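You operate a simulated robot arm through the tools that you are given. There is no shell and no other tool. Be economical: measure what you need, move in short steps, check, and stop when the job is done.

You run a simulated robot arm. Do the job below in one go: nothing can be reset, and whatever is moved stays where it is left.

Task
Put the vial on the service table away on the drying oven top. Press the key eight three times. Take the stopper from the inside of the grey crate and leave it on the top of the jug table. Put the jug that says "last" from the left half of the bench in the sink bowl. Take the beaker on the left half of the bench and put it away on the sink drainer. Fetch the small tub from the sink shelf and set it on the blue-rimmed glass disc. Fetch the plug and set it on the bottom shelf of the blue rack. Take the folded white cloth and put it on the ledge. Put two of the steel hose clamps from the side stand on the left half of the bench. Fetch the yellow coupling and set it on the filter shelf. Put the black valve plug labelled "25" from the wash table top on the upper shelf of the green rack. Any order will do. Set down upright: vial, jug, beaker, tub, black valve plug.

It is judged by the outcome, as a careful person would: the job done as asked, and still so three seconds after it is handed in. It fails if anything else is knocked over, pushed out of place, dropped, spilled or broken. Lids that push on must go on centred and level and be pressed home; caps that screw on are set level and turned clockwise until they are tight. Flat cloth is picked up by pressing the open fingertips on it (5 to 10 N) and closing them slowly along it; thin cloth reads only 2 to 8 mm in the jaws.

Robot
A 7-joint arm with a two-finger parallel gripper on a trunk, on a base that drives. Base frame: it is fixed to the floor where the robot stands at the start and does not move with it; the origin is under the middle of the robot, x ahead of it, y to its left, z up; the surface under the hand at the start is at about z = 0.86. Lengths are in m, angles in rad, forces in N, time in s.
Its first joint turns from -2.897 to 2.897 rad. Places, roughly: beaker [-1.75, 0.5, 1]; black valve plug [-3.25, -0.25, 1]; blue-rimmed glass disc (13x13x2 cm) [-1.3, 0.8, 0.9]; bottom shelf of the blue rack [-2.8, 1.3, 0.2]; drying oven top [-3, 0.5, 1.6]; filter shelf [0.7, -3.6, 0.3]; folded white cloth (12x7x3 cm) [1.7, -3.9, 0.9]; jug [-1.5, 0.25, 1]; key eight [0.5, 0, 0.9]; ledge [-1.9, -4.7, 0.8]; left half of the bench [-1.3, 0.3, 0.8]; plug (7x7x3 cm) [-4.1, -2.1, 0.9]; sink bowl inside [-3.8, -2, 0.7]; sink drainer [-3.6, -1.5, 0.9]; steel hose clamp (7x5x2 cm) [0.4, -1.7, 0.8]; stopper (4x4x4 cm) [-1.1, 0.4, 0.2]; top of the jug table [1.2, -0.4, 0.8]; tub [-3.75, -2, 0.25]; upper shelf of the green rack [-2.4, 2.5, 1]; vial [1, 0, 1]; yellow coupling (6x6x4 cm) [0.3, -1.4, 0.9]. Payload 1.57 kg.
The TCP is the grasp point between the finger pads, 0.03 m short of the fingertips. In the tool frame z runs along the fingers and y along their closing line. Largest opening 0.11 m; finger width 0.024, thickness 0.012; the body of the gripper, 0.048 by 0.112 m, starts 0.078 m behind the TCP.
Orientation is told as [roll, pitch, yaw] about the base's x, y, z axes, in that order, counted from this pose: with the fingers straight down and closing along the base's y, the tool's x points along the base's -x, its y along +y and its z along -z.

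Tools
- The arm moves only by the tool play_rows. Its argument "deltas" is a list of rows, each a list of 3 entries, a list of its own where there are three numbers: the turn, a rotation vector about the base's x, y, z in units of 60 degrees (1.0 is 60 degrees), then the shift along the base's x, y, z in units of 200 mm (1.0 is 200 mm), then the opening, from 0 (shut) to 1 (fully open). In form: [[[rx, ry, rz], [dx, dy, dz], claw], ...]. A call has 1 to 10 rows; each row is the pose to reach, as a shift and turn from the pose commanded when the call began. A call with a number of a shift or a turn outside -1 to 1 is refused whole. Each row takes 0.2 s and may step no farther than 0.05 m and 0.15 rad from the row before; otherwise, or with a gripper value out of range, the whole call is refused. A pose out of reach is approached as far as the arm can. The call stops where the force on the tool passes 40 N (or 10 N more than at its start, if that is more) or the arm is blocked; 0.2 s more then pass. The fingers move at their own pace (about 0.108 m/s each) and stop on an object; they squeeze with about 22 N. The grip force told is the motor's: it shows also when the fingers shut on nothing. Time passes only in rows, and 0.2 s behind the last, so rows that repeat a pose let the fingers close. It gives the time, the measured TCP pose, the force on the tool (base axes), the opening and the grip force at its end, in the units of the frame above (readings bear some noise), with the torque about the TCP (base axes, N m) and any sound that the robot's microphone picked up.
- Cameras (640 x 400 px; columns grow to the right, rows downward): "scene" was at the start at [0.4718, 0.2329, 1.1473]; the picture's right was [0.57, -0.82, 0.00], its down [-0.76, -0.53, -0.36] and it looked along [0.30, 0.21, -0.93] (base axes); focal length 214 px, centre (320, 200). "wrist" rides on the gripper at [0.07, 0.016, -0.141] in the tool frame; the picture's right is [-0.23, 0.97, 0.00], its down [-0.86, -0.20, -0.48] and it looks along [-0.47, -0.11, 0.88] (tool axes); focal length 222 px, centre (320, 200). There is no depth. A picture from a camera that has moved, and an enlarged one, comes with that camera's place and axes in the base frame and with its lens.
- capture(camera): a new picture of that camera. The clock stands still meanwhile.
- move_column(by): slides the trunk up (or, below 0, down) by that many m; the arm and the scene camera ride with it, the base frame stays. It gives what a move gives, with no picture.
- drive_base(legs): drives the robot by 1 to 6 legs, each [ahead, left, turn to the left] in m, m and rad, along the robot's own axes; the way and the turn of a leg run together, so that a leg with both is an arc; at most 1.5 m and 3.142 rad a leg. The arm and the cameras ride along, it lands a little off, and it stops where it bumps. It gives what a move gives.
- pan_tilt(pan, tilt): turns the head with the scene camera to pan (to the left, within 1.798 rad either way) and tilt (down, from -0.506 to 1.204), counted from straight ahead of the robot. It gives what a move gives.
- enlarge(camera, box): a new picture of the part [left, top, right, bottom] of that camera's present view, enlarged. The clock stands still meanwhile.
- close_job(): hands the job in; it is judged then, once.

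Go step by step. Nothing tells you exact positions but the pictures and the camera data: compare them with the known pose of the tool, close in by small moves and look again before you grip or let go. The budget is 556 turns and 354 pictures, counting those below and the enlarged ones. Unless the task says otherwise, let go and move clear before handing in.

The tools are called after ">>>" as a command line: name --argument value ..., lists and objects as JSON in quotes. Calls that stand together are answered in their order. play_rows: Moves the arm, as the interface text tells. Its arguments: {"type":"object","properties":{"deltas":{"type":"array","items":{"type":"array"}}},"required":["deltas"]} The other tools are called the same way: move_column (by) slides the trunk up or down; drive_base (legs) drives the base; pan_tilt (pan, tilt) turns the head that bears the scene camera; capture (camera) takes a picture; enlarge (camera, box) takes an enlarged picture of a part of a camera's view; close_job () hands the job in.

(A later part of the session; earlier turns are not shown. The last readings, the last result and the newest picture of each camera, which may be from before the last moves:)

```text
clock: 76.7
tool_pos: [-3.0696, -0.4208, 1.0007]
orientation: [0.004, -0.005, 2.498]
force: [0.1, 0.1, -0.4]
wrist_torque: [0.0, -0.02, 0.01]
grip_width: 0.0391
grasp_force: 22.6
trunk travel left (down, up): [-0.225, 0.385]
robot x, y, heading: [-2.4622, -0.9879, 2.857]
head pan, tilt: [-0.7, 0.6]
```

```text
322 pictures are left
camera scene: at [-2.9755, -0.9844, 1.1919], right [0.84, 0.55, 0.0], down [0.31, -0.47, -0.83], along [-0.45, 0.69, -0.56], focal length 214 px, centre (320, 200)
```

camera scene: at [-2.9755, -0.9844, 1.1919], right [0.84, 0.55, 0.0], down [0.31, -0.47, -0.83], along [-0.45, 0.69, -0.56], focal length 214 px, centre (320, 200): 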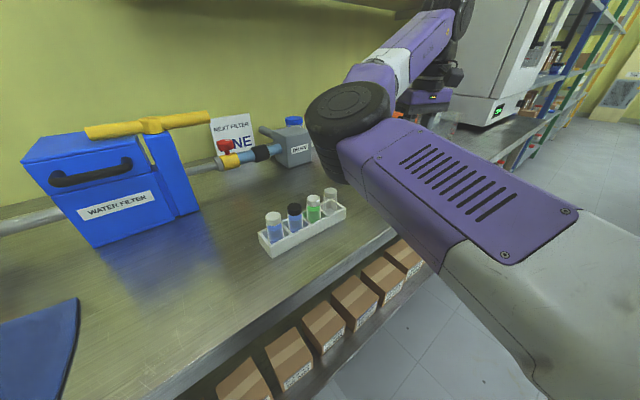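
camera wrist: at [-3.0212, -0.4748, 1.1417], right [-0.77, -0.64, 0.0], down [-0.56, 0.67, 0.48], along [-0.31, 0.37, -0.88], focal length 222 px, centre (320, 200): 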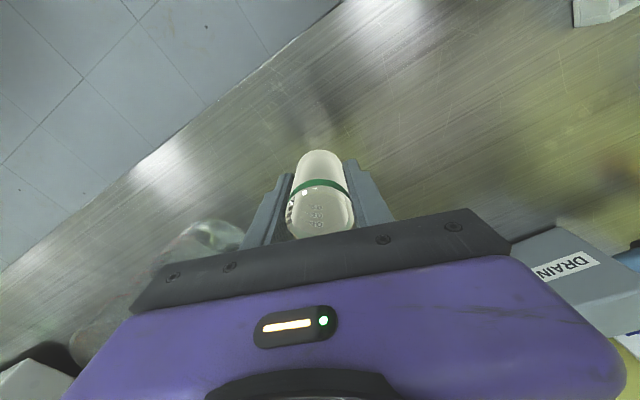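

>>> play_rows --deltas '[[[0, 0, 0], [0, 0, -0.15], 0.2], [[0, 0, 0], [0, 0, -0.3], 0.2], [[0, 0, 0], [0, 0, -0.35], 0.2]]'

>>> capture --camera "wrist"

```text
clock: 77.5
tool_pos: [-3.0705, -0.4202, 0.94]
orientation: [-0.002, -0.015, 2.495]
force: [2.2, -2.8, 18.1]
wrist_torque: [-0.37, -0.23, 0.03]
grip_width: 0.0387
grasp_force: 22.3
trunk travel left (down, up): [-0.225, 0.385]
robot x, y, heading: [-2.4559, -0.9917, 2.852]
head pan, tilt: [-0.7, 0.6]
stopped in row 3: the force on the tool passed its limit at 49 N (the readings are from after the stop); the commanded pose is now the measured one
```

```text
321 pictures are left
camera wrist: at [-3.0215, -0.4765, 1.0797], right [-0.77, -0.64, 0.0], down [-0.56, 0.67, 0.49], along [-0.32, 0.38, -0.87], focal length 222 px, centre (320, 200)
```

wrist: 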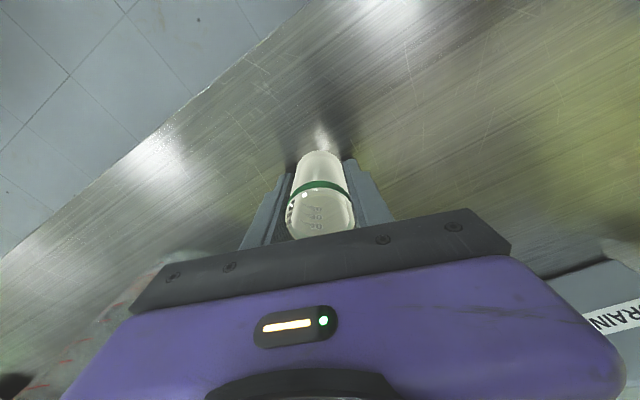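

The table is at z≈0.90 and the vial is down. I'll ease up slightly, level it, then open.

>>> play_rows --deltas '[[[-0.01, -0.01, 0], [0, 0, 0.006], 0.2], [[-0.01, -0.01, 0], [0, 0, 0.006], 0.3], [[-0.01, -0.01, 0], [0, 0, 0.006], 0.5], [[-0.01, -0.01, 0], [0, 0, 0.006], 0.75], [[-0.01, -0.01, 0], [0, 0, 0.006], 0.75], [[-0.01, -0.01, 0], [0, 0, 0.15], 0.75], [[-0.01, -0.01, 0], [0, 0, 0.35], 0.75], [[-0.01, -0.01, 0], [0, 0, 0.6], 0.75]]'

>>> capture --camera "wrist"

```text
clock: 79.3
tool_pos: [-3.0703, -0.4191, 1.0571]
orientation: [0.002, 0.001, 2.5]
force: [-0.3, 0.3, 0.3]
wrist_torque: [-0.02, -0.07, 0.0]
grip_width: 0.0825
grasp_force: 0.1
trunk travel left (down, up): [-0.225, 0.385]
robot x, y, heading: [-2.4569, -0.9898, 2.847]
head pan, tilt: [-0.7, 0.6]
```

```text
320 pictures are left
camera wrist: at [-3.0245, -0.474, 1.1987], right [-0.77, -0.64, 0.0], down [-0.56, 0.67, 0.48], along [-0.31, 0.36, -0.88], focal length 222 px, centre (320, 200)
```

wrist: 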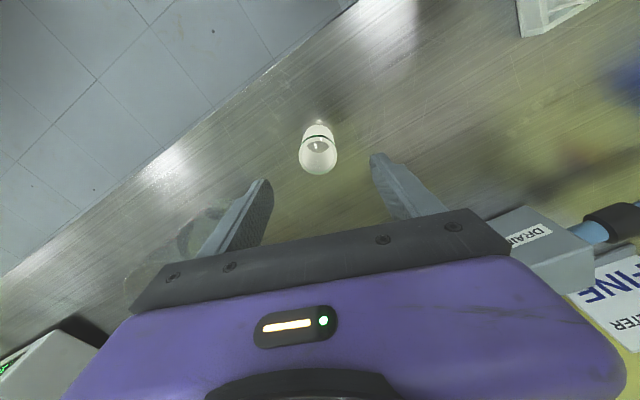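

The vial stands upright. I'll tilt the hand about 50° and back off for a slanted grasp.

>>> play_rows --deltas '[[[0.08, 0.107, 0], [0.1, -0.075, 0], 0.75], [[0.16, 0.213, 0], [0.2, -0.15, 0], 0.75], [[0.24, 0.32, 0], [0.3, -0.22, 0], 0.75], [[0.32, 0.427, 0], [0.4, -0.3, 0], 0.75], [[0.4, 0.533, 0], [0.4, -0.3, 0], 0.75], [[0.48, 0.64, 0], [0.4, -0.3, 0], 0.75], [[0.5, 0.667, 0], [0.4, -0.3, -0.15], 0.75], [[0.5, 0.667, 0], [0.4, -0.3, -0.35], 0.75], [[0.5, 0.667, 0], [0.4, -0.3, -0.5], 0.75]]'

>>> capture --camera "wrist"

```text
clock: 81.3
tool_pos: [-2.9904, -0.4795, 0.9571]
orientation: [0.003, -0.873, 2.495]
force: [0.6, -0.7, 0.6]
wrist_torque: [0.01, 0.0, -0.01]
grip_width: 0.0827
grasp_force: 0.1
trunk travel left (down, up): [-0.225, 0.385]
robot x, y, heading: [-2.4586, -0.9899, 2.853]
head pan, tilt: [-0.7, 0.6]
```

```text
319 pictures are left
camera wrist: at [-2.8762, -0.5847, 0.9944], right [-0.7, -0.69, 0.18], down [-0.03, 0.27, 0.96], along [-0.71, 0.67, -0.21], focal length 222 px, centre (320, 200)
```

wrist: 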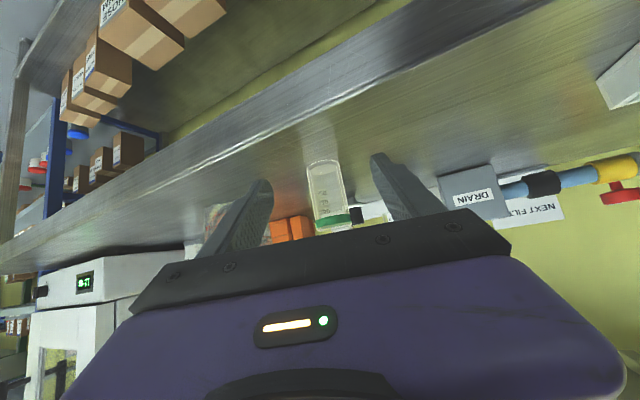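

>>> play_rows --deltas '[[[0, 0, 0], [-0.15, 0.11, -0.05], 0.75], [[0, 0, 0], [-0.3, 0.225, -0.085], 0.75], [[0, 0, 0], [-0.4, 0.299, -0.085], 0.75], [[0, 0, 0], [-0.4, 0.299, -0.085], 0.5], [[0, 0, 0], [-0.4, 0.299, -0.085], 0.2], [[0, 0, 0], [-0.4, 0.299, -0.085], 0.2], [[0, 0, 0], [-0.4, 0.299, -0.085], 0.2]]'

>>> capture --camera "wrist"

```text
clock: 82.9
tool_pos: [-3.077, -0.4233, 0.961]
orientation: [0.026, -0.911, 2.486]
force: [-2.8, 0.9, 4.8]
wrist_torque: [-0.01, 0.03, 0.03]
grip_width: 0.0388
grasp_force: 22.0
trunk travel left (down, up): [-0.225, 0.385]
robot x, y, heading: [-2.4577, -0.9878, 2.853]
head pan, tilt: [-0.7, 0.6]
```

```text
318 pictures are left
camera wrist: at [-2.9613, -0.5269, 0.9934], right [-0.69, -0.7, 0.19], down [0.01, 0.26, 0.97], along [-0.73, 0.67, -0.17], focal length 222 px, centre (320, 200)
```

wrist: 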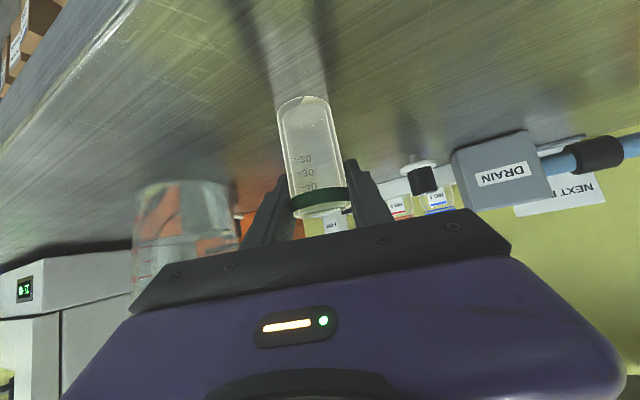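

The vial is gripped near its upper half with a slight contact. I'll lift and look.

>>> play_rows --deltas '[[[0, 0, 0], [-0.4, 0.299, 0.1], 0.2], [[0, 0, 0], [-0.4, 0.299, 0.3], 0.2]]'

>>> capture --camera "wrist"

```text
refused: row 1 steps farther than a row can; nothing moved
```

```text
317 pictures are left
camera wrist: at [-2.9613, -0.5269, 0.9934], right [-0.69, -0.7, 0.19], down [0.01, 0.26, 0.97], along [-0.73, 0.67, -0.17], focal length 222 px, centre (320, 200)
```

wrist: 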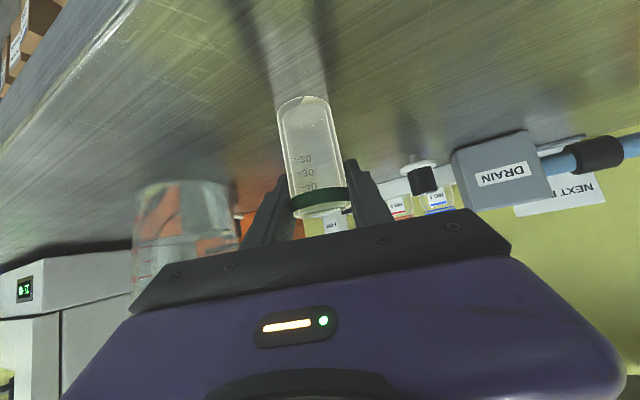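

>>> play_rows --deltas '[[[0, 0, 0], [0, 0, 0.15], 0.2], [[0, 0, 0], [0, 0, 0.3], 0.2], [[0, 0, 0], [0, 0, 0.5], 0.2]]'

>>> capture --camera "wrist"

```text
clock: 83.7
tool_pos: [-3.0665, -0.4166, 1.0387]
orientation: [0.003, -0.869, 2.492]
force: [-0.6, 0.6, -0.7]
wrist_torque: [-0.02, -0.01, 0.0]
grip_width: 0.0387
grasp_force: 21.7
trunk travel left (down, up): [-0.225, 0.385]
robot x, y, heading: [-2.4559, -0.9889, 2.85]
head pan, tilt: [-0.7, 0.6]
```

```text
316 pictures are left
camera wrist: at [-2.9543, -0.5219, 1.0763], right [-0.7, -0.69, 0.18], down [-0.03, 0.27, 0.96], along [-0.71, 0.67, -0.21], focal length 222 px, centre (320, 200)
```

wrist: 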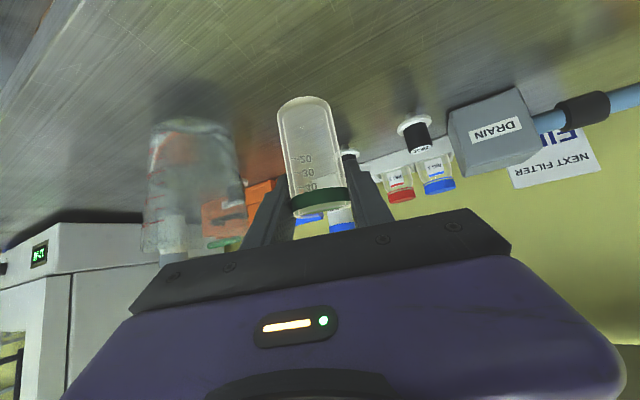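

The vial is held. I'll retract, raise the arm and trunk, then slide right to the oven.

>>> play_rows --deltas '[[[0, 0, 0], [0.1, -0.075, 0.2], 0.2], [[0, 0, 0], [0.2, -0.15, 0.4], 0.2], [[0, 0, 0], [0.3, -0.225, 0.6], 0.2], [[0, 0, 0], [0.4, -0.3, 0.8], 0.2], [[0, 0, 0], [0.5, -0.375, 1.0], 0.2], [[0, 0, 0], [0.6, -0.45, 1.0], 0.2]]'

>>> move_column --by 0.38

>>> drive_base --legs '[[0, -0.9, 0]]'

>>> capture --camera "wrist"

>>> capture --camera "scene"

```text
clock: 85.1
tool_pos: [-2.9531, -0.5065, 1.2298]
orientation: [-0.008, -0.842, 2.501]
force: [-0.9, -0.6, 0.0]
wrist_torque: [0.01, 0.0, -0.01]
grip_width: 0.0389
grasp_force: 22.0
trunk travel left (down, up): [-0.225, 0.385]
robot x, y, heading: [-2.4616, -0.9935, 2.85]
head pan, tilt: [-0.7, 0.6]
```

```text
clock: 88.8
tool_pos: [-2.9552, -0.5086, 1.6129]
orientation: [-0.015, -0.845, 2.509]
force: [0.7, 0.6, 0.7]
wrist_torque: [0.01, 0.01, 0.0]
grip_width: 0.0388
grasp_force: 22.3
trunk travel left (down, up): [-0.605, 0.005]
robot x, y, heading: [-2.459, -0.99, 2.851]
head pan, tilt: [-0.7, 0.6]
```

```text
clock: 93.3
tool_pos: [-2.6435, 0.3372, 1.5932]
orientation: [-0.004, -0.811, 2.384]
force: [0.8, 0.5, -1.4]
wrist_torque: [-0.07, 0.05, 0.03]
grip_width: 0.0389
grasp_force: 21.8
trunk travel left (down, up): [-0.605, 0.005]
robot x, y, heading: [-2.2162, -0.2312, 2.734]
head pan, tilt: [-0.7, 0.6]
stopped in leg 1: the robot was blocked; the commanded pose is now the measured one
```

```text
315 pictures are left
camera wrist: at [-2.5447, 0.2212, 1.6411], right [-0.78, -0.6, 0.16], down [-0.04, 0.31, 0.95], along [-0.62, 0.74, -0.27], focal length 222 px, centre (320, 200)
```

wrist: 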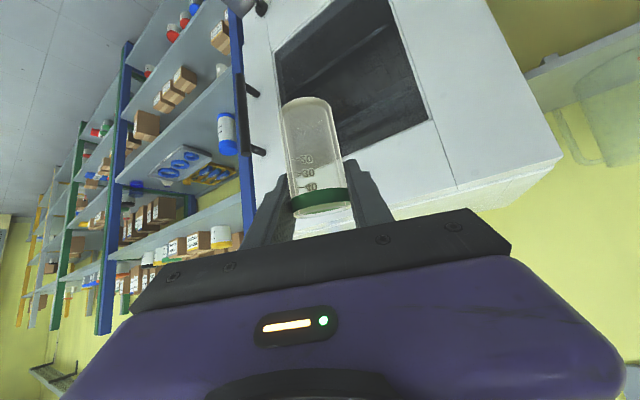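

```text
314 pictures are left
camera scene: at [-2.7279, -0.1649, 1.572], right [0.9, 0.45, 0.0], down [0.25, -0.51, -0.82], along [-0.37, 0.74, -0.57], focal length 214 px, centre (320, 200)
```

scene: 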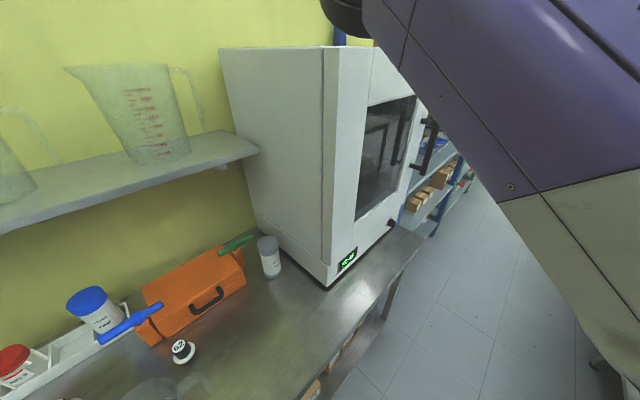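

The base's rear-right likely touched the bench corner. I'll back off left, move forward toward mid-aisle, and straighten before sliding right.

>>> drive_base --legs '[[0, 0.12, 0], [0, 0, 0.11], [0.13, 0, 0]]'

>>> pan_tilt --pan -1.79 --tilt 0.7

>>> capture --camera "scene"

```text
clock: 96.0
tool_pos: [-2.8747, 0.2113, 1.5971]
orientation: [-0.011, -0.818, 2.501]
force: [12.7, -4.5, 5.3]
wrist_torque: [0.21, -0.24, -0.25]
grip_width: 0.0386
grasp_force: 22.3
trunk travel left (down, up): [-0.605, 0.005]
robot x, y, heading: [-2.3854, -0.3059, 2.846]
head pan, tilt: [-0.7, 0.6]
```

```text
clock: 97.3
tool_pos: [-2.8756, 0.2096, 1.5972]
orientation: [-0.009, -0.816, 2.499]
force: [8.9, -2.5, 9.4]
wrist_torque: [0.38, -0.14, -0.16]
grip_width: 0.0387
grasp_force: 21.9
trunk travel left (down, up): [-0.605, 0.005]
robot x, y, heading: [-2.3876, -0.3048, 2.85]
head pan, tilt: [-1.791, 0.7]
```

```text
313 pictures are left
camera scene: at [-2.8145, -0.296, 1.5635], right [0.87, -0.49, 0.0], down [-0.32, -0.56, -0.76], along [0.38, 0.67, -0.64], focal length 214 px, centre (320, 200)
```

scene: 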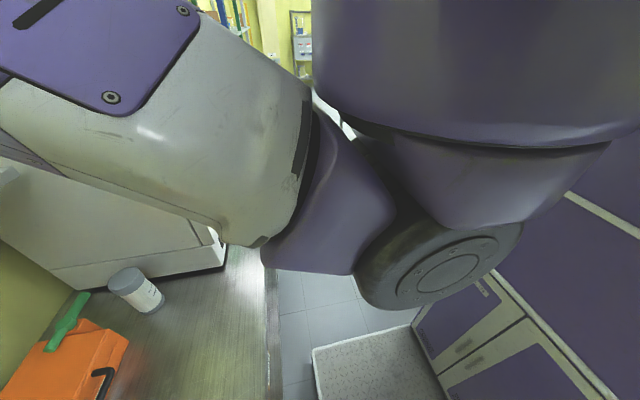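

The tool reads contact with the oven. I'll back off and check with the wrist camera.

>>> drive_base --legs '[[-0.1, 0, 0]]'

>>> capture --camera "wrist"

```text
clock: 98.4
tool_pos: [-2.7808, 0.1815, 1.596]
orientation: [-0.009, -0.816, 2.5]
force: [-1.2, 0.4, -0.9]
wrist_torque: [-0.01, -0.03, 0.01]
grip_width: 0.0391
grasp_force: 21.9
trunk travel left (down, up): [-0.605, 0.005]
robot x, y, heading: [-2.2933, -0.3363, 2.845]
head pan, tilt: [-1.791, 0.7]
```

```text
312 pictures are left
camera wrist: at [-2.6702, 0.077, 1.6429], right [-0.71, -0.68, 0.16], down [-0.07, 0.3, 0.95], along [-0.7, 0.67, -0.26], focal length 222 px, centre (320, 200)
```

wrist: 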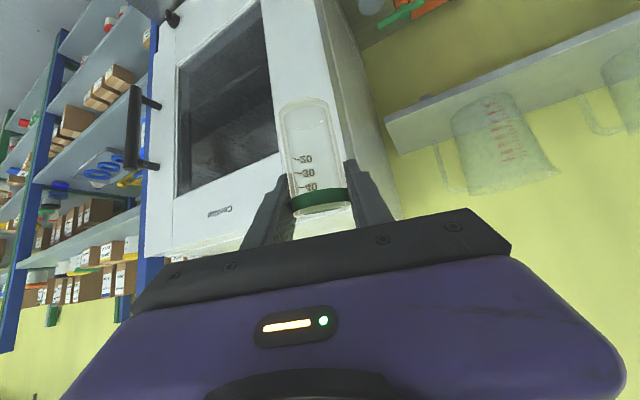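

The oven top is near z 1.60, and the vial bottom had touched its upper edge. I'll try rising further at this tilt.

>>> play_rows --deltas '[[[0, 0, 0], [0, 0, 0.1], 0.2], [[0, 0, 0], [0, 0, 0.2], 0.2], [[0, 0, 0], [0, 0, 0.3], 0.2], [[0, 0, 0], [0, 0, 0.4], 0.2], [[0, 0, 0], [0, 0, 0.5], 0.2]]'

```text
clock: 99.6
tool_pos: [-2.8147, 0.1928, 1.6511]
orientation: [-0.031, -0.777, 2.505]
force: [-0.1, 0.1, -1.2]
wrist_torque: [0.01, 0.0, -0.02]
grip_width: 0.039
grasp_force: 21.8
out of reach, approached as far as the arm can: row 3, 4, 5
trunk travel left (down, up): [-0.605, 0.005]
robot x, y, heading: [-2.2937, -0.3342, 2.844]
head pan, tilt: [-1.791, 0.7]
```

>>> play_rows --deltas '[[[0.08, 0.107, 0], [0, 0, 0], 0.2], [[0.16, 0.213, 0], [0, 0, 0], 0.2], [[0.24, 0.32, 0], [0, 0, 0.1], 0.2], [[0.24, 0.32, 0], [0, 0, 0.2], 0.2], [[0.24, 0.32, 0], [0, 0, 0.3], 0.2], [[0.24, 0.32, 0], [0, 0, 0.4], 0.2], [[0.24, 0.32, 0], [0, 0, 0.5], 0.2]]'

```text
clock: 101.2
tool_pos: [-2.8364, 0.1947, 1.7447]
orientation: [-0.061, -1.197, 2.547]
force: [-0.5, 0.2, -0.7]
wrist_torque: [0.02, -0.03, -0.01]
grip_width: 0.0389
grasp_force: 22.5
out of reach, approached as far as the arm can: row 6, 7
trunk travel left (down, up): [-0.605, 0.005]
robot x, y, heading: [-2.2919, -0.333, 2.846]
head pan, tilt: [-1.791, 0.7]
```

A pitch of -1.2 allows z 1.745, while about -0.91 allows 1.68, which is just enough. I'll slide over the oven at this height.

>>> drive_base --legs '[[0.09, 0, 0], [0, -0.227, 0]]'

>>> capture --camera "wrist"

>>> pan_tilt --pan -0.9 --tilt 0.1

>>> capture --camera "scene"

```text
clock: 103.7
tool_pos: [-2.8517, 0.4401, 1.7425]
orientation: [-0.052, -1.195, 2.538]
force: [0.8, 0.2, -0.3]
wrist_torque: [-0.03, -0.01, -0.04]
grip_width: 0.0389
grasp_force: 22.3
trunk travel left (down, up): [-0.605, 0.005]
robot x, y, heading: [-2.3127, -0.0888, 2.844]
head pan, tilt: [-1.791, 0.7]
```

```text
311 pictures are left
camera wrist: at [-2.7384, 0.3309, 1.7298], right [-0.66, -0.72, 0.19], down [0.21, 0.06, 0.97], along [-0.72, 0.69, 0.11], focal length 222 px, centre (320, 200)
```

wrist: 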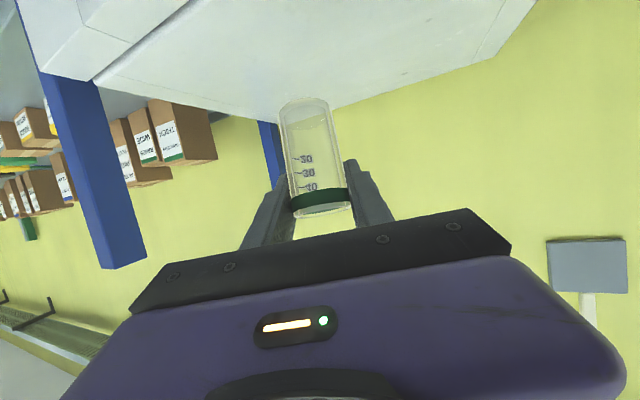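

```text
clock: 104.8
tool_pos: [-2.8554, 0.4391, 1.7401]
orientation: [-0.057, -1.188, 2.542]
force: [0.6, -0.4, -1.0]
wrist_torque: [0.0, -0.01, -0.01]
grip_width: 0.0389
grasp_force: 22.4
trunk travel left (down, up): [-0.605, 0.005]
robot x, y, heading: [-2.3112, -0.0897, 2.841]
head pan, tilt: [-0.901, 0.099]
```

```text
310 pictures are left
camera scene: at [-2.8134, -0.0693, 1.618], right [0.93, 0.36, 0.0], down [0.04, -0.09, -0.99], along [-0.36, 0.93, -0.1], focal length 214 px, centre (320, 200)
```

scene: 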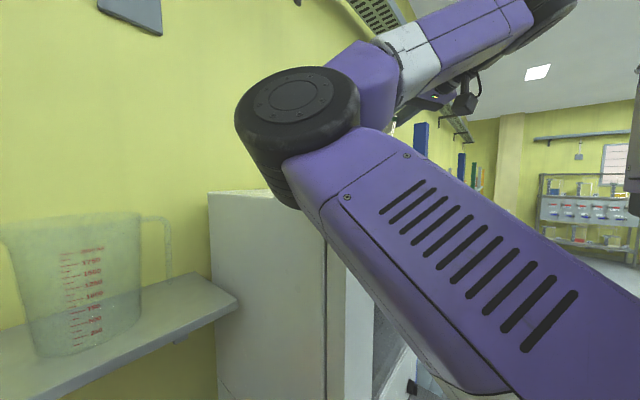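

The oven top spans about 0.35 m deep, and the vial is only just over its front edge. I'll move in 7 cm, then level the vial and lower it.

>>> drive_base --legs '[[0.07, 0, 0]]'

>>> play_rows --deltas '[[[-0.065, -0.062, 0.005], [0, 0, -0.1], 0.2], [[-0.13, -0.123, 0.01], [0, 0, -0.2], 0.2], [[-0.193, -0.185, 0.016], [0, 0, -0.3], 0.2]]'

>>> capture --camera "wrist"

```text
clock: 105.9
tool_pos: [-2.9213, 0.46, 1.7409]
orientation: [-0.058, -1.188, 2.542]
force: [0.2, 0.1, 0.3]
wrist_torque: [0.01, 0.02, -0.02]
grip_width: 0.0384
grasp_force: 22.2
trunk travel left (down, up): [-0.605, 0.005]
robot x, y, heading: [-2.3783, -0.0712, 2.844]
head pan, tilt: [-0.901, 0.099]
```

```text
clock: 106.7
tool_pos: [-2.9291, 0.4605, 1.6716]
orientation: [0.02, -0.891, 2.491]
force: [-0.6, 0.3, 0.5]
wrist_torque: [0.01, 0.04, 0.02]
grip_width: 0.0389
grasp_force: 21.5
trunk travel left (down, up): [-0.605, 0.005]
robot x, y, heading: [-2.3763, -0.0679, 2.838]
head pan, tilt: [-0.901, 0.099]
```

```text
309 pictures are left
camera wrist: at [-2.8148, 0.3565, 1.7078], right [-0.69, -0.7, 0.19], down [-0.01, 0.27, 0.96], along [-0.72, 0.67, -0.19], focal length 222 px, centre (320, 200)
```

wrist: 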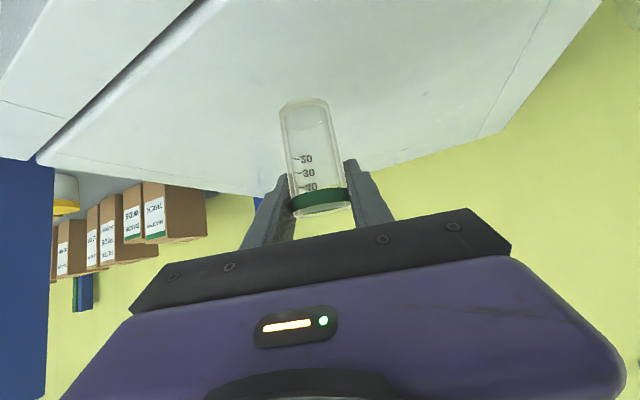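

>>> play_rows --deltas '[[[0, 0, 0], [0, 0, -0.012], 0.2], [[0, 0, 0], [0, 0, -0.025], 0.2], [[0, 0, 0], [0, 0, -0.037], 0.2], [[0, 0, 0], [0, 0, -0.05], 0.2]]'

>>> capture --camera "wrist"

```text
clock: 107.7
tool_pos: [-2.9235, 0.4629, 1.6666]
orientation: [0.035, -0.902, 2.475]
force: [-0.7, 0.3, -0.9]
wrist_torque: [0.01, 0.02, 0.03]
grip_width: 0.0387
grasp_force: 22.3
trunk travel left (down, up): [-0.605, 0.005]
robot x, y, heading: [-2.3762, -0.0733, 2.843]
head pan, tilt: [-0.901, 0.099]
```

```text
308 pictures are left
camera wrist: at [-2.8092, 0.3576, 1.6994], right [-0.69, -0.69, 0.2], down [0.01, 0.27, 0.96], along [-0.72, 0.67, -0.18], focal length 222 px, centre (320, 200)
```

wrist: 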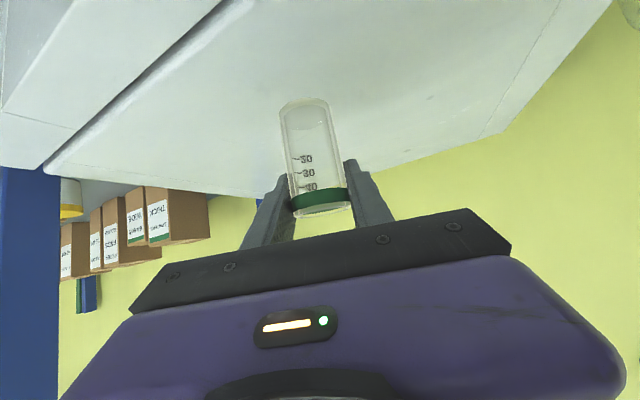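

>>> play_rows --deltas '[[[0, 0, 0], [0, 0, -0.02], 0.2], [[0, 0, 0], [0, 0, -0.04], 0.2], [[0, 0, 0], [0, 0, -0.06], 0.2], [[0, 0, 0], [0, 0, -0.08], 0.2], [[0, 0, 0], [0, 0, -0.1], 0.2]]'

```text
clock: 108.9
tool_pos: [-2.9225, 0.4601, 1.6512]
orientation: [0.038, -0.912, 2.473]
force: [0.1, -0.1, -0.7]
wrist_torque: [-0.01, -0.01, 0.04]
grip_width: 0.0386
grasp_force: 21.6
trunk travel left (down, up): [-0.605, 0.005]
robot x, y, heading: [-2.3794, -0.0719, 2.844]
head pan, tilt: [-0.901, 0.099]
```

>>> play_rows --deltas '[[[0, 0, 0], [0, 0, -0.015], 0.2], [[0, 0, 0], [0, 0, -0.03], 0.2], [[0, 0, 0], [0, 0, -0.045], 0.2], [[0, 0, 0], [0, 0, -0.06], 0.2]]'

>>> capture --camera "wrist"

```text
clock: 109.9
tool_pos: [-2.9214, 0.4599, 1.6402]
orientation: [0.033, -0.916, 2.476]
force: [-2.4, -1.8, 14.2]
wrist_torque: [0.04, -0.12, -0.02]
grip_width: 0.0391
grasp_force: 22.0
trunk travel left (down, up): [-0.605, 0.005]
robot x, y, heading: [-2.3786, -0.0706, 2.847]
head pan, tilt: [-0.901, 0.099]
```

```text
307 pictures are left
camera wrist: at [-2.807, 0.356, 1.6713], right [-0.69, -0.7, 0.2], down [0.02, 0.26, 0.96], along [-0.73, 0.67, -0.17], focal length 222 px, centre (320, 200)
```

wrist: 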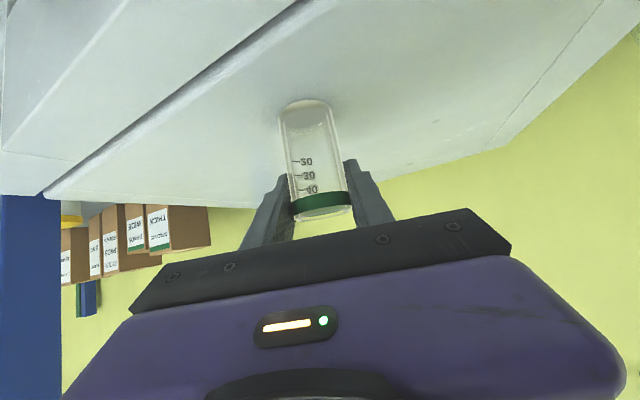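

Contact is made. I'll ease up, open, and retreat backwards.

>>> play_rows --deltas '[[[0, 0, 0], [0, 0, 0.008], 0.2], [[0, 0, 0], [0, 0, 0.01], 0.35], [[0, 0, 0], [0, 0, 0.01], 0.5], [[0, 0, 0], [0, 0, 0.01], 0.7], [[0, 0, 0], [0, 0, 0.01], 0.7], [[0, 0, 0], [0.1, -0.08, 0.01], 0.7], [[0, 0, 0], [0.25, -0.19, 0.02], 0.7], [[0, 0, 0], [0.4, -0.3, 0.04], 0.7]]'

>>> capture --camera "wrist"

```text
clock: 111.7
tool_pos: [-2.8723, 0.4078, 1.6115]
orientation: [0.011, -0.87, 2.483]
force: [0.3, 0.7, -0.1]
wrist_torque: [0.0, -0.05, -0.01]
grip_width: 0.0768
grasp_force: 0.1
out of reach, approached as far as the arm can: row 7, 8
trunk travel left (down, up): [-0.605, 0.005]
robot x, y, heading: [-2.3775, -0.0716, 2.841]
head pan, tilt: [-0.901, 0.099]
```

```text
306 pictures are left
camera wrist: at [-2.761, 0.303, 1.6493], right [-0.7, -0.69, 0.18], down [-0.02, 0.28, 0.96], along [-0.71, 0.67, -0.21], focal length 222 px, centre (320, 200)
```

wrist: 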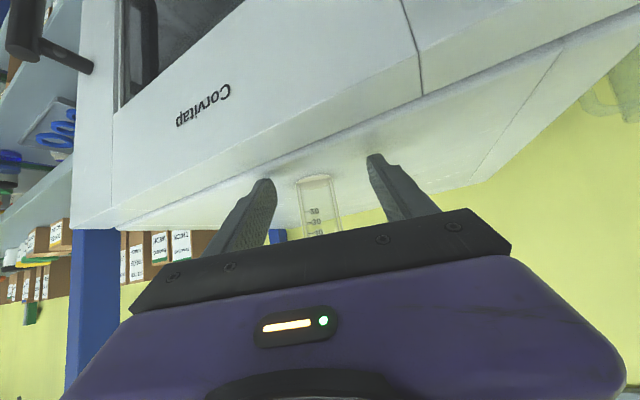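

The vial stands on the oven. I'll drive back clear of it.

>>> drive_base --legs '[[-0.12, 0, 0], [0, 0.5, 0]]'

>>> capture --camera "wrist"

>>> pan_tilt --pan -0.5 --tilt 0.5

>>> capture --camera "scene"

```text
clock: 112.9
tool_pos: [-2.7841, 0.3763, 1.6119]
orientation: [-0.008, -0.865, 2.503]
force: [-0.7, -0.3, 0.6]
wrist_torque: [-0.04, -0.05, -0.05]
grip_width: 0.0769
grasp_force: 0.2
trunk travel left (down, up): [-0.605, 0.005]
robot x, y, heading: [-2.2822, -0.1004, 2.846]
head pan, tilt: [-0.901, 0.099]
stopped in leg 1: the robot was blocked; the commanded pose is now the measured one
```

```text
305 pictures are left
camera wrist: at [-2.6723, 0.2715, 1.6497], right [-0.7, -0.69, 0.17], down [-0.04, 0.27, 0.96], along [-0.71, 0.67, -0.21], focal length 222 px, centre (320, 200)
```

wrist: 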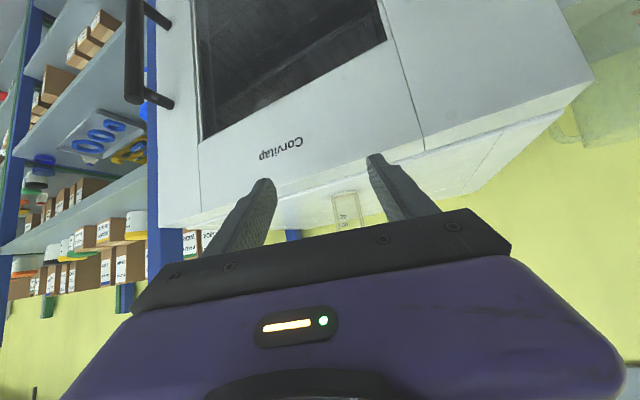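

```text
clock: 113.8
tool_pos: [-2.7827, 0.3766, 1.6111]
orientation: [-0.004, -0.867, 2.503]
force: [-0.1, -0.1, 0.6]
wrist_torque: [-0.01, 0.01, 0.03]
grip_width: 0.0771
grasp_force: 0.2
trunk travel left (down, up): [-0.605, 0.005]
robot x, y, heading: [-2.2829, -0.0956, 2.85]
head pan, tilt: [-0.499, 0.499]
```

```text
304 pictures are left
camera scene: at [-2.8164, -0.0995, 1.581], right [0.72, 0.7, 0.0], down [0.33, -0.34, -0.88], along [-0.61, 0.63, -0.48], focal length 214 px, centre (320, 200)
```

scene: 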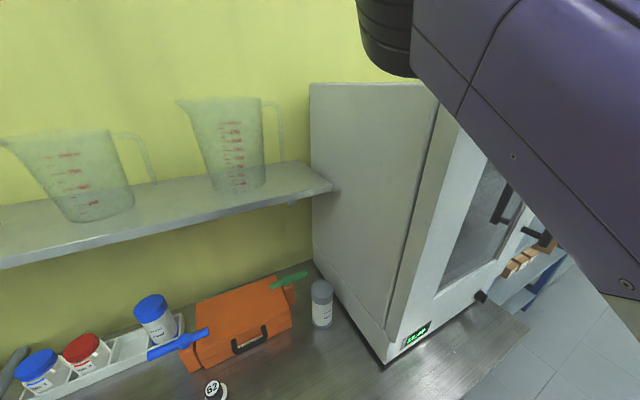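

The vial is fine. I'll slide left along the aisle toward the valve plugs and lower the trunk.

>>> drive_base --legs '[[0.02, 0.75, 0]]'

>>> move_column --by -0.3

>>> pan_tilt --pan -0.4 --tilt 0.6

>>> capture --camera "scene"

```text
clock: 117.9
tool_pos: [-3.0228, -0.3379, 1.6107]
orientation: [-0.005, -0.867, 2.502]
force: [-0.1, -0.1, -0.3]
wrist_torque: [-0.02, 0.0, 0.0]
grip_width: 0.0771
grasp_force: 0.0
trunk travel left (down, up): [-0.605, 0.005]
robot x, y, heading: [-2.5255, -0.8082, 2.847]
head pan, tilt: [-0.499, 0.499]
```

```text
clock: 120.9
tool_pos: [-3.0218, -0.3366, 1.3119]
orientation: [-0.009, -0.867, 2.5]
force: [-0.3, -0.6, 0.1]
wrist_torque: [-0.01, 0.03, 0.0]
grip_width: 0.0768
grasp_force: 0.0
trunk travel left (down, up): [-0.305, 0.305]
robot x, y, heading: [-2.5262, -0.8106, 2.847]
head pan, tilt: [-0.499, 0.499]
```

```text
clock: 121.5
tool_pos: [-3.0219, -0.3364, 1.3116]
orientation: [-0.006, -0.865, 2.502]
force: [-0.2, -0.6, -0.3]
wrist_torque: [-0.02, -0.01, -0.02]
grip_width: 0.0771
grasp_force: 0.2
trunk travel left (down, up): [-0.305, 0.305]
robot x, y, heading: [-2.5259, -0.812, 2.842]
head pan, tilt: [-0.4, 0.6]
```

```text
303 pictures are left
camera scene: at [-3.0597, -0.821, 1.2719], right [0.64, 0.77, 0.0], down [0.43, -0.36, -0.83], along [-0.63, 0.53, -0.56], focal length 214 px, centre (320, 200)
```

scene: 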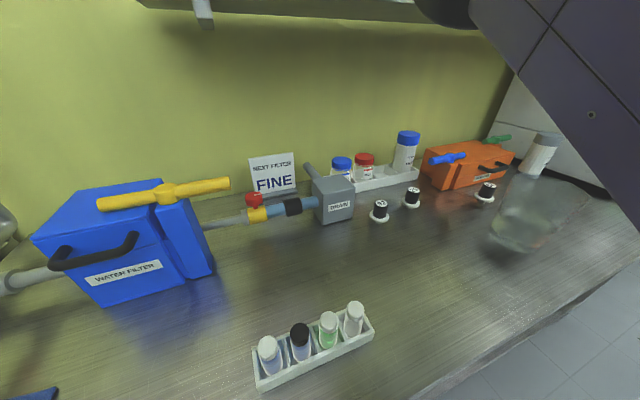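

>>> enlarge --camera "scene" --box '[360, 170, 510, 230]'

```text
4.27 times, centred on (435, 200) of scene
camera zoom: at [-3.0597, -0.821, 1.2719], right [0.64, 0.77, 0.0], down [0.43, -0.36, -0.83], along [-0.63, 0.53, -0.56], focal length 915 px, centre (-171, 200)
```

zoom: 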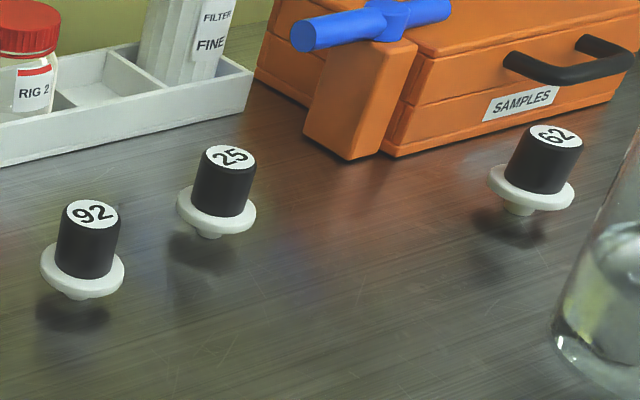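

Plug "25" is the middle one, near (-3.28, -0.29). I'll approach with about a 47° tilt so I can later place it inside the rack.

>>> drive_base --legs '[[0.11, 0.04, 0]]'

>>> capture --camera "wrist"

```text
clock: 122.8
tool_pos: [-3.1403, -0.3434, 1.311]
orientation: [-0.007, -0.867, 2.502]
force: [-1.1, 0.0, -0.3]
wrist_torque: [-0.01, 0.0, 0.05]
grip_width: 0.0771
grasp_force: 0.1
trunk travel left (down, up): [-0.305, 0.305]
robot x, y, heading: [-2.6416, -0.8197, 2.848]
head pan, tilt: [-0.4, 0.6]
```

```text
301 pictures are left
camera wrist: at [-3.0281, -0.448, 1.3501], right [-0.7, -0.69, 0.17], down [-0.03, 0.27, 0.96], along [-0.71, 0.67, -0.21], focal length 222 px, centre (320, 200)
```

wrist: 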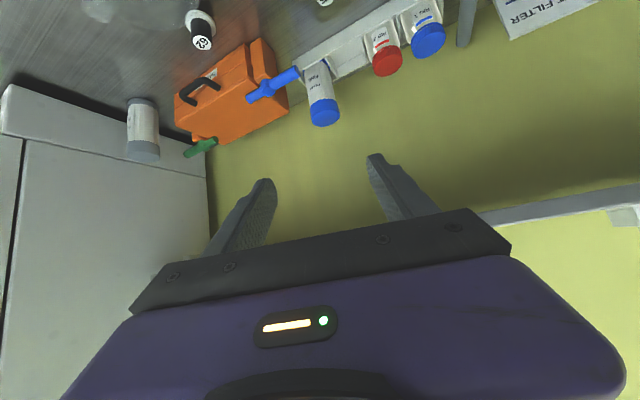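

>>> play_rows --deltas '[[[0, 0, 0], [-0.05, -0.03, -0.2], 0.7], [[0, 0, 0], [-0.1, -0.05, -0.4], 0.7], [[0, 0, 0], [-0.15, -0.07, -0.6], 0.7], [[0, 0, 0], [-0.2, -0.1, -0.8], 0.7], [[0, 0, 0], [-0.22, -0.1, -1.0], 0.7]]'

>>> play_rows --deltas '[[[0, 0, 0], [0, 0, -0.2], 0.7], [[0, 0, 0], [0, 0, -0.4], 0.7], [[0, 0, 0], [0, 0, -0.6], 0.7]]'

>>> capture --camera "wrist"

```text
clock: 124.0
tool_pos: [-3.1848, -0.3631, 1.1132]
orientation: [-0.006, -0.867, 2.501]
force: [-0.6, 1.6, -0.1]
wrist_torque: [0.02, 0.01, -0.02]
grip_width: 0.0772
grasp_force: 0.1
trunk travel left (down, up): [-0.305, 0.305]
robot x, y, heading: [-2.645, -0.8201, 2.843]
head pan, tilt: [-0.4, 0.6]
```

```text
clock: 124.8
tool_pos: [-3.1886, -0.3545, 0.9925]
orientation: [-0.007, -0.868, 2.499]
force: [0.5, 0.5, 0.8]
wrist_torque: [0.05, -0.02, 0.02]
grip_width: 0.077
grasp_force: 0.0
out of reach, approached as far as the arm can: row 2, 3
trunk travel left (down, up): [-0.305, 0.305]
robot x, y, heading: [-2.6393, -0.8213, 2.847]
head pan, tilt: [-0.4, 0.6]
```

```text
300 pictures are left
camera wrist: at [-3.0762, -0.4591, 1.0309], right [-0.7, -0.69, 0.17], down [-0.03, 0.27, 0.96], along [-0.71, 0.67, -0.21], focal length 222 px, centre (320, 200)
```

wrist: 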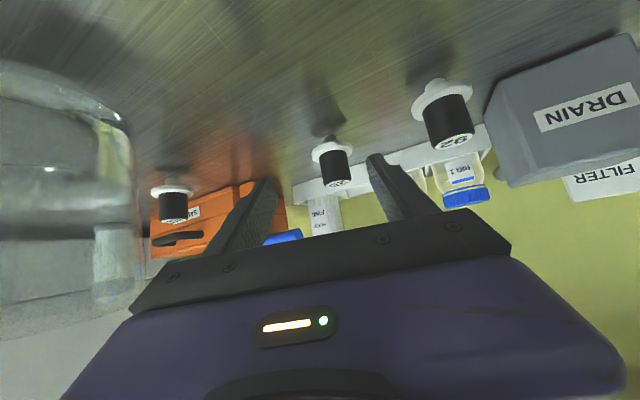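

The arm's low limit was reached, so I'll lower the trunk instead.

>>> move_column --by -0.04

>>> play_rows --deltas '[[[0, 0, 0], [-0.1, 0.05, 0], 0.7], [[0, 0, 0], [-0.2, 0.12, 0], 0.7]]'

>>> capture --camera "wrist"

```text
clock: 125.6
tool_pos: [-3.1888, -0.353, 0.9524]
orientation: [-0.005, -0.865, 2.5]
force: [-0.7, 0.0, 0.2]
wrist_torque: [0.02, -0.02, -0.03]
grip_width: 0.077
grasp_force: 0.0
trunk travel left (down, up): [-0.265, 0.345]
robot x, y, heading: [-2.6408, -0.819, 2.847]
head pan, tilt: [-0.4, 0.6]
```

```text
clock: 126.2
tool_pos: [-3.2279, -0.3285, 0.954]
orientation: [-0.005, -0.864, 2.502]
force: [0.2, -0.2, 0.2]
wrist_torque: [0.0, -0.01, -0.01]
grip_width: 0.0771
grasp_force: 0.1
trunk travel left (down, up): [-0.265, 0.345]
robot x, y, heading: [-2.644, -0.8196, 2.848]
head pan, tilt: [-0.4, 0.6]
```

```text
299 pictures are left
camera wrist: at [-3.116, -0.4347, 0.9919], right [-0.7, -0.69, 0.17], down [-0.03, 0.27, 0.96], along [-0.71, 0.67, -0.21], focal length 222 px, centre (320, 200)
```

wrist: 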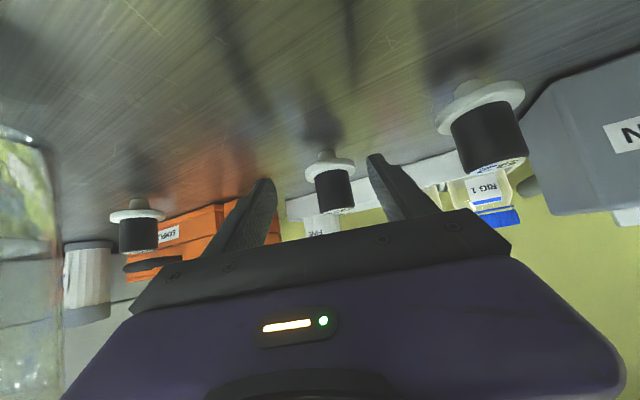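

>>> play_rows --deltas '[[[0, 0, 0], [-0.14, 0.08, 0], 0.7], [[0, 0, 0], [-0.275, 0.157, 0], 0.7], [[0, 0, 0], [-0.275, 0.157, 0], 0.5]]'

>>> capture --camera "wrist"

```text
clock: 127.0
tool_pos: [-3.2849, -0.2981, 0.9593]
orientation: [0.003, -0.874, 2.497]
force: [0.7, -0.2, 0.5]
wrist_torque: [0.04, 0.01, 0.04]
grip_width: 0.055
grasp_force: 0.0
trunk travel left (down, up): [-0.265, 0.345]
robot x, y, heading: [-2.6426, -0.8184, 2.85]
head pan, tilt: [-0.4, 0.6]
```

```text
298 pictures are left
camera wrist: at [-3.1715, -0.4036, 0.9958], right [-0.7, -0.69, 0.17], down [-0.03, 0.27, 0.96], along [-0.71, 0.67, -0.21], focal length 222 px, centre (320, 200)
```

wrist: 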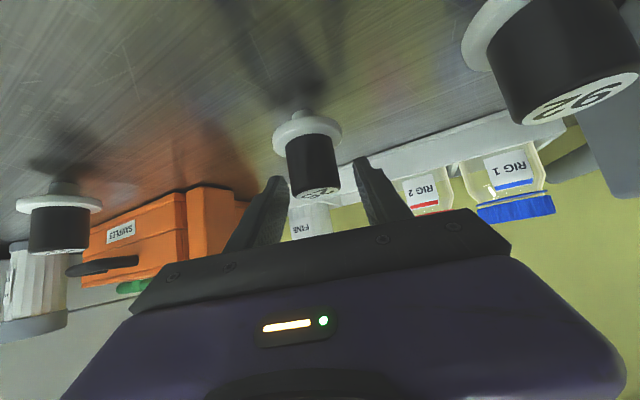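

The fingers are a bit too high and far. I'll lower and pull back slightly before closing.

>>> play_rows --deltas '[[[0, 0, 0], [0.05, -0.04, 0], 0.6], [[0, 0, 0], [0.05, -0.04, 0], 0.6]]'

>>> move_column --by -0.013

>>> capture --camera "wrist"

```text
clock: 127.8
tool_pos: [-3.2879, -0.3136, 0.9809]
orientation: [0.053, -0.925, 2.468]
force: [-1.0, 0.4, -0.1]
wrist_torque: [0.02, 0.01, 0.01]
grip_width: 0.066
grasp_force: 0.0
trunk travel left (down, up): [-0.265, 0.345]
robot x, y, heading: [-2.6469, -0.8181, 2.845]
head pan, tilt: [-0.4, 0.6]
stopped in row 2: the arm was blocked; the commanded pose is now the measured one
```

```text
clock: 128.4
tool_pos: [-3.2871, -0.3134, 0.9803]
orientation: [0.072, -0.94, 2.453]
force: [0.4, -0.5, -0.2]
wrist_torque: [0.0, -0.03, 0.0]
grip_width: 0.0661
grasp_force: 0.1
trunk travel left (down, up): [-0.252, 0.358]
robot x, y, heading: [-2.6415, -0.8205, 2.843]
head pan, tilt: [-0.4, 0.6]
```

```text
297 pictures are left
camera wrist: at [-3.1697, -0.4175, 1.0082], right [-0.68, -0.7, 0.22], down [0.05, 0.26, 0.96], along [-0.73, 0.66, -0.15], focal length 222 px, centre (320, 200)
```

wrist: 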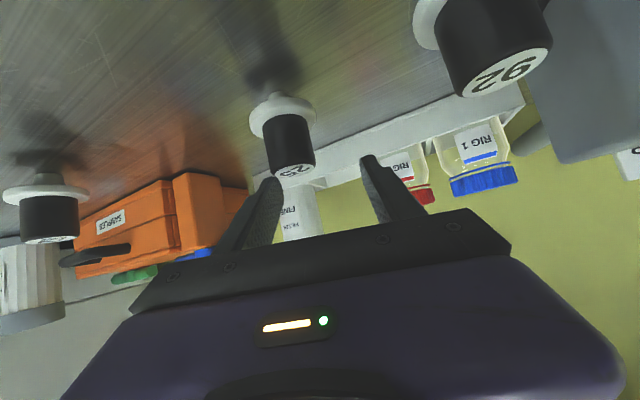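

The arm seems to be resting on something. I'll look before moving.

>>> pan_tilt --pan -1.1 --tilt 0.7

>>> capture --camera "scene"

```text
clock: 129.5
tool_pos: [-3.2866, -0.3137, 0.9811]
orientation: [0.073, -0.938, 2.453]
force: [-0.2, -0.4, 0.0]
wrist_torque: [-0.04, -0.02, 0.0]
grip_width: 0.0661
grasp_force: 0.0
trunk travel left (down, up): [-0.252, 0.358]
robot x, y, heading: [-2.6452, -0.8233, 2.847]
head pan, tilt: [-1.1, 0.7]
```

```text
296 pictures are left
camera scene: at [-3.1207, -0.8048, 1.2183], right [0.98, 0.18, -0.01], down [0.11, -0.63, -0.77], along [-0.14, 0.75, -0.64], focal length 214 px, centre (320, 200)
```

scene: 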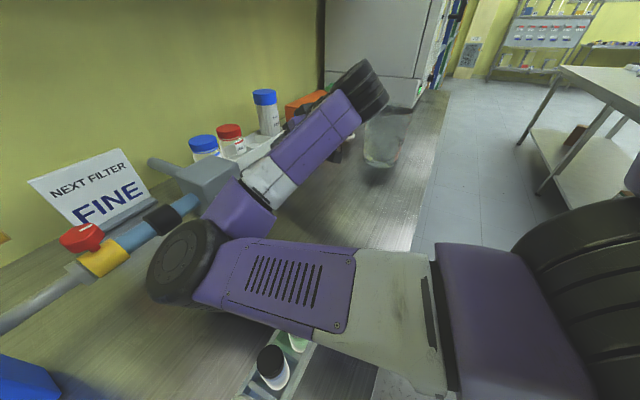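

The elbow swings left and low, near the hose and tubes. I'll raise the trunk to free it, then reconsider.

>>> move_column --by 0.15

>>> capture --camera "scene"

```text
clock: 131.2
tool_pos: [-3.2873, -0.3129, 1.1088]
orientation: [0.038, -0.909, 2.482]
force: [-1.0, 0.5, 0.0]
wrist_torque: [0.02, 0.01, -0.03]
grip_width: 0.066
grasp_force: 0.0
trunk travel left (down, up): [-0.402, 0.208]
robot x, y, heading: [-2.6425, -0.8208, 2.844]
head pan, tilt: [-1.1, 0.7]
```

```text
295 pictures are left
camera scene: at [-3.1274, -0.8034, 1.3602], right [0.98, 0.18, 0.0], down [0.11, -0.63, -0.76], along [-0.13, 0.75, -0.64], focal length 214 px, centre (320, 200)
```

scene: 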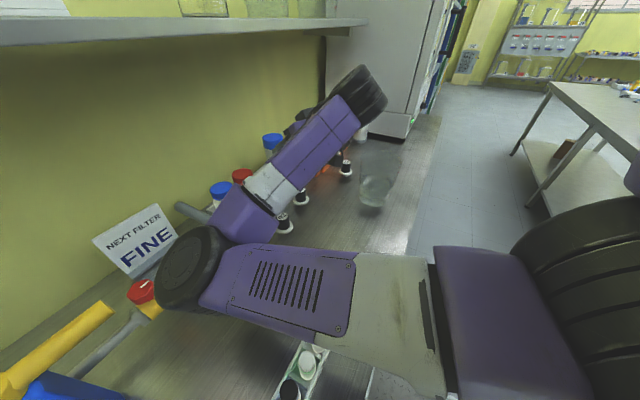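

Nothing seems displaced. I'll retreat and test turning the hand to point more to the right, which should lift the elbow.

>>> play_rows --deltas '[[[0, 0, 0], [0.15, -0.1, 0.1], 0.6], [[0, 0, 0], [0.35, -0.25, 0.2], 0.6], [[0, 0, 0], [0.55, -0.4, 0.3], 0.6]]'

>>> play_rows --deltas '[[[0, 0, -0.13], [0, 0, 0], 0.6], [[0, 0, -0.26], [0, 0, 0], 0.6], [[0, 0, -0.39], [0, 0, 0], 0.6], [[0, 0, -0.52], [0, 0, 0], 0.6], [[0, 0, -0.65], [0, 0, 0], 0.6], [[0, 0, -0.76], [0, 0, 0], 0.6]]'

>>> capture --camera "scene"

```text
refused: row 2 steps farther than a row can; nothing moved
```

```text
clock: 132.6
tool_pos: [-3.2866, -0.313, 1.1088]
orientation: [0.036, -0.906, 1.683]
force: [-0.3, 0.0, -0.5]
wrist_torque: [-0.01, -0.01, -0.01]
grip_width: 0.0659
grasp_force: 0.0
trunk travel left (down, up): [-0.402, 0.208]
robot x, y, heading: [-2.6439, -0.8201, 2.847]
head pan, tilt: [-1.1, 0.7]
```

```text
294 pictures are left
camera scene: at [-3.1274, -0.8033, 1.3603], right [0.98, 0.18, 0.0], down [0.11, -0.63, -0.76], along [-0.13, 0.75, -0.64], focal length 214 px, centre (320, 200)
```

scene: 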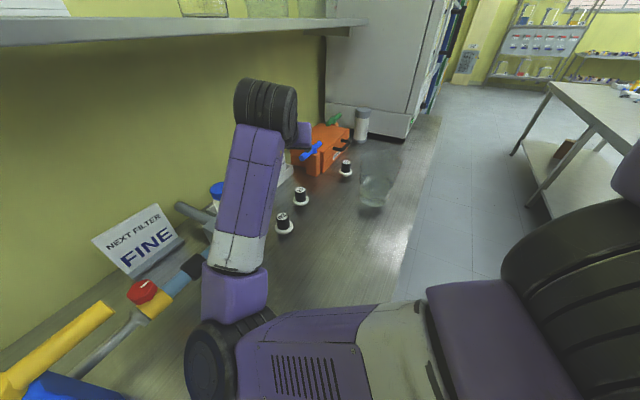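

>>> play_rows --deltas '[[[-0.13, -0.015, 0], [0, 0, 0.1], 0.6], [[-0.26, -0.03, 0], [0, 0, 0.2], 0.6], [[-0.38, -0.043, 0], [0, 0, 0.2], 0.6], [[-0.38, -0.043, 0.12], [0, 0, 0.2], 0.6], [[-0.38, -0.043, 0.24], [0, 0, 0.2], 0.6]]'

>>> capture --camera "scene"

```text
clock: 133.8
tool_pos: [-3.2873, -0.3127, 1.1487]
orientation: [0.095, -0.51, 1.901]
force: [0.9, -0.4, -0.6]
wrist_torque: [-0.01, 0.0, -0.02]
grip_width: 0.066
grasp_force: 0.1
trunk travel left (down, up): [-0.402, 0.208]
robot x, y, heading: [-2.6446, -0.8218, 2.848]
head pan, tilt: [-1.1, 0.7]
```

```text
293 pictures are left
camera scene: at [-3.1276, -0.8034, 1.3602], right [0.98, 0.18, 0.0], down [0.11, -0.63, -0.76], along [-0.13, 0.75, -0.64], focal length 214 px, centre (320, 200)
```

scene: 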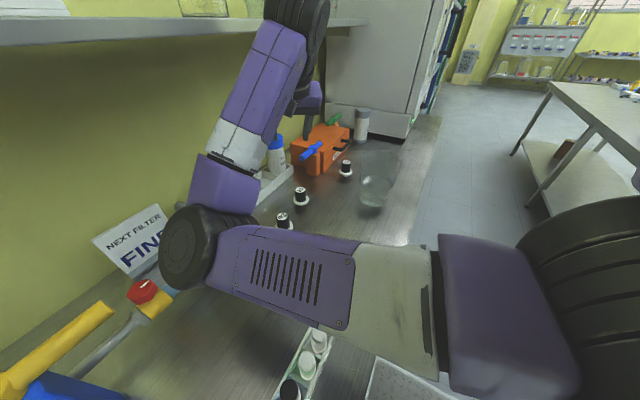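

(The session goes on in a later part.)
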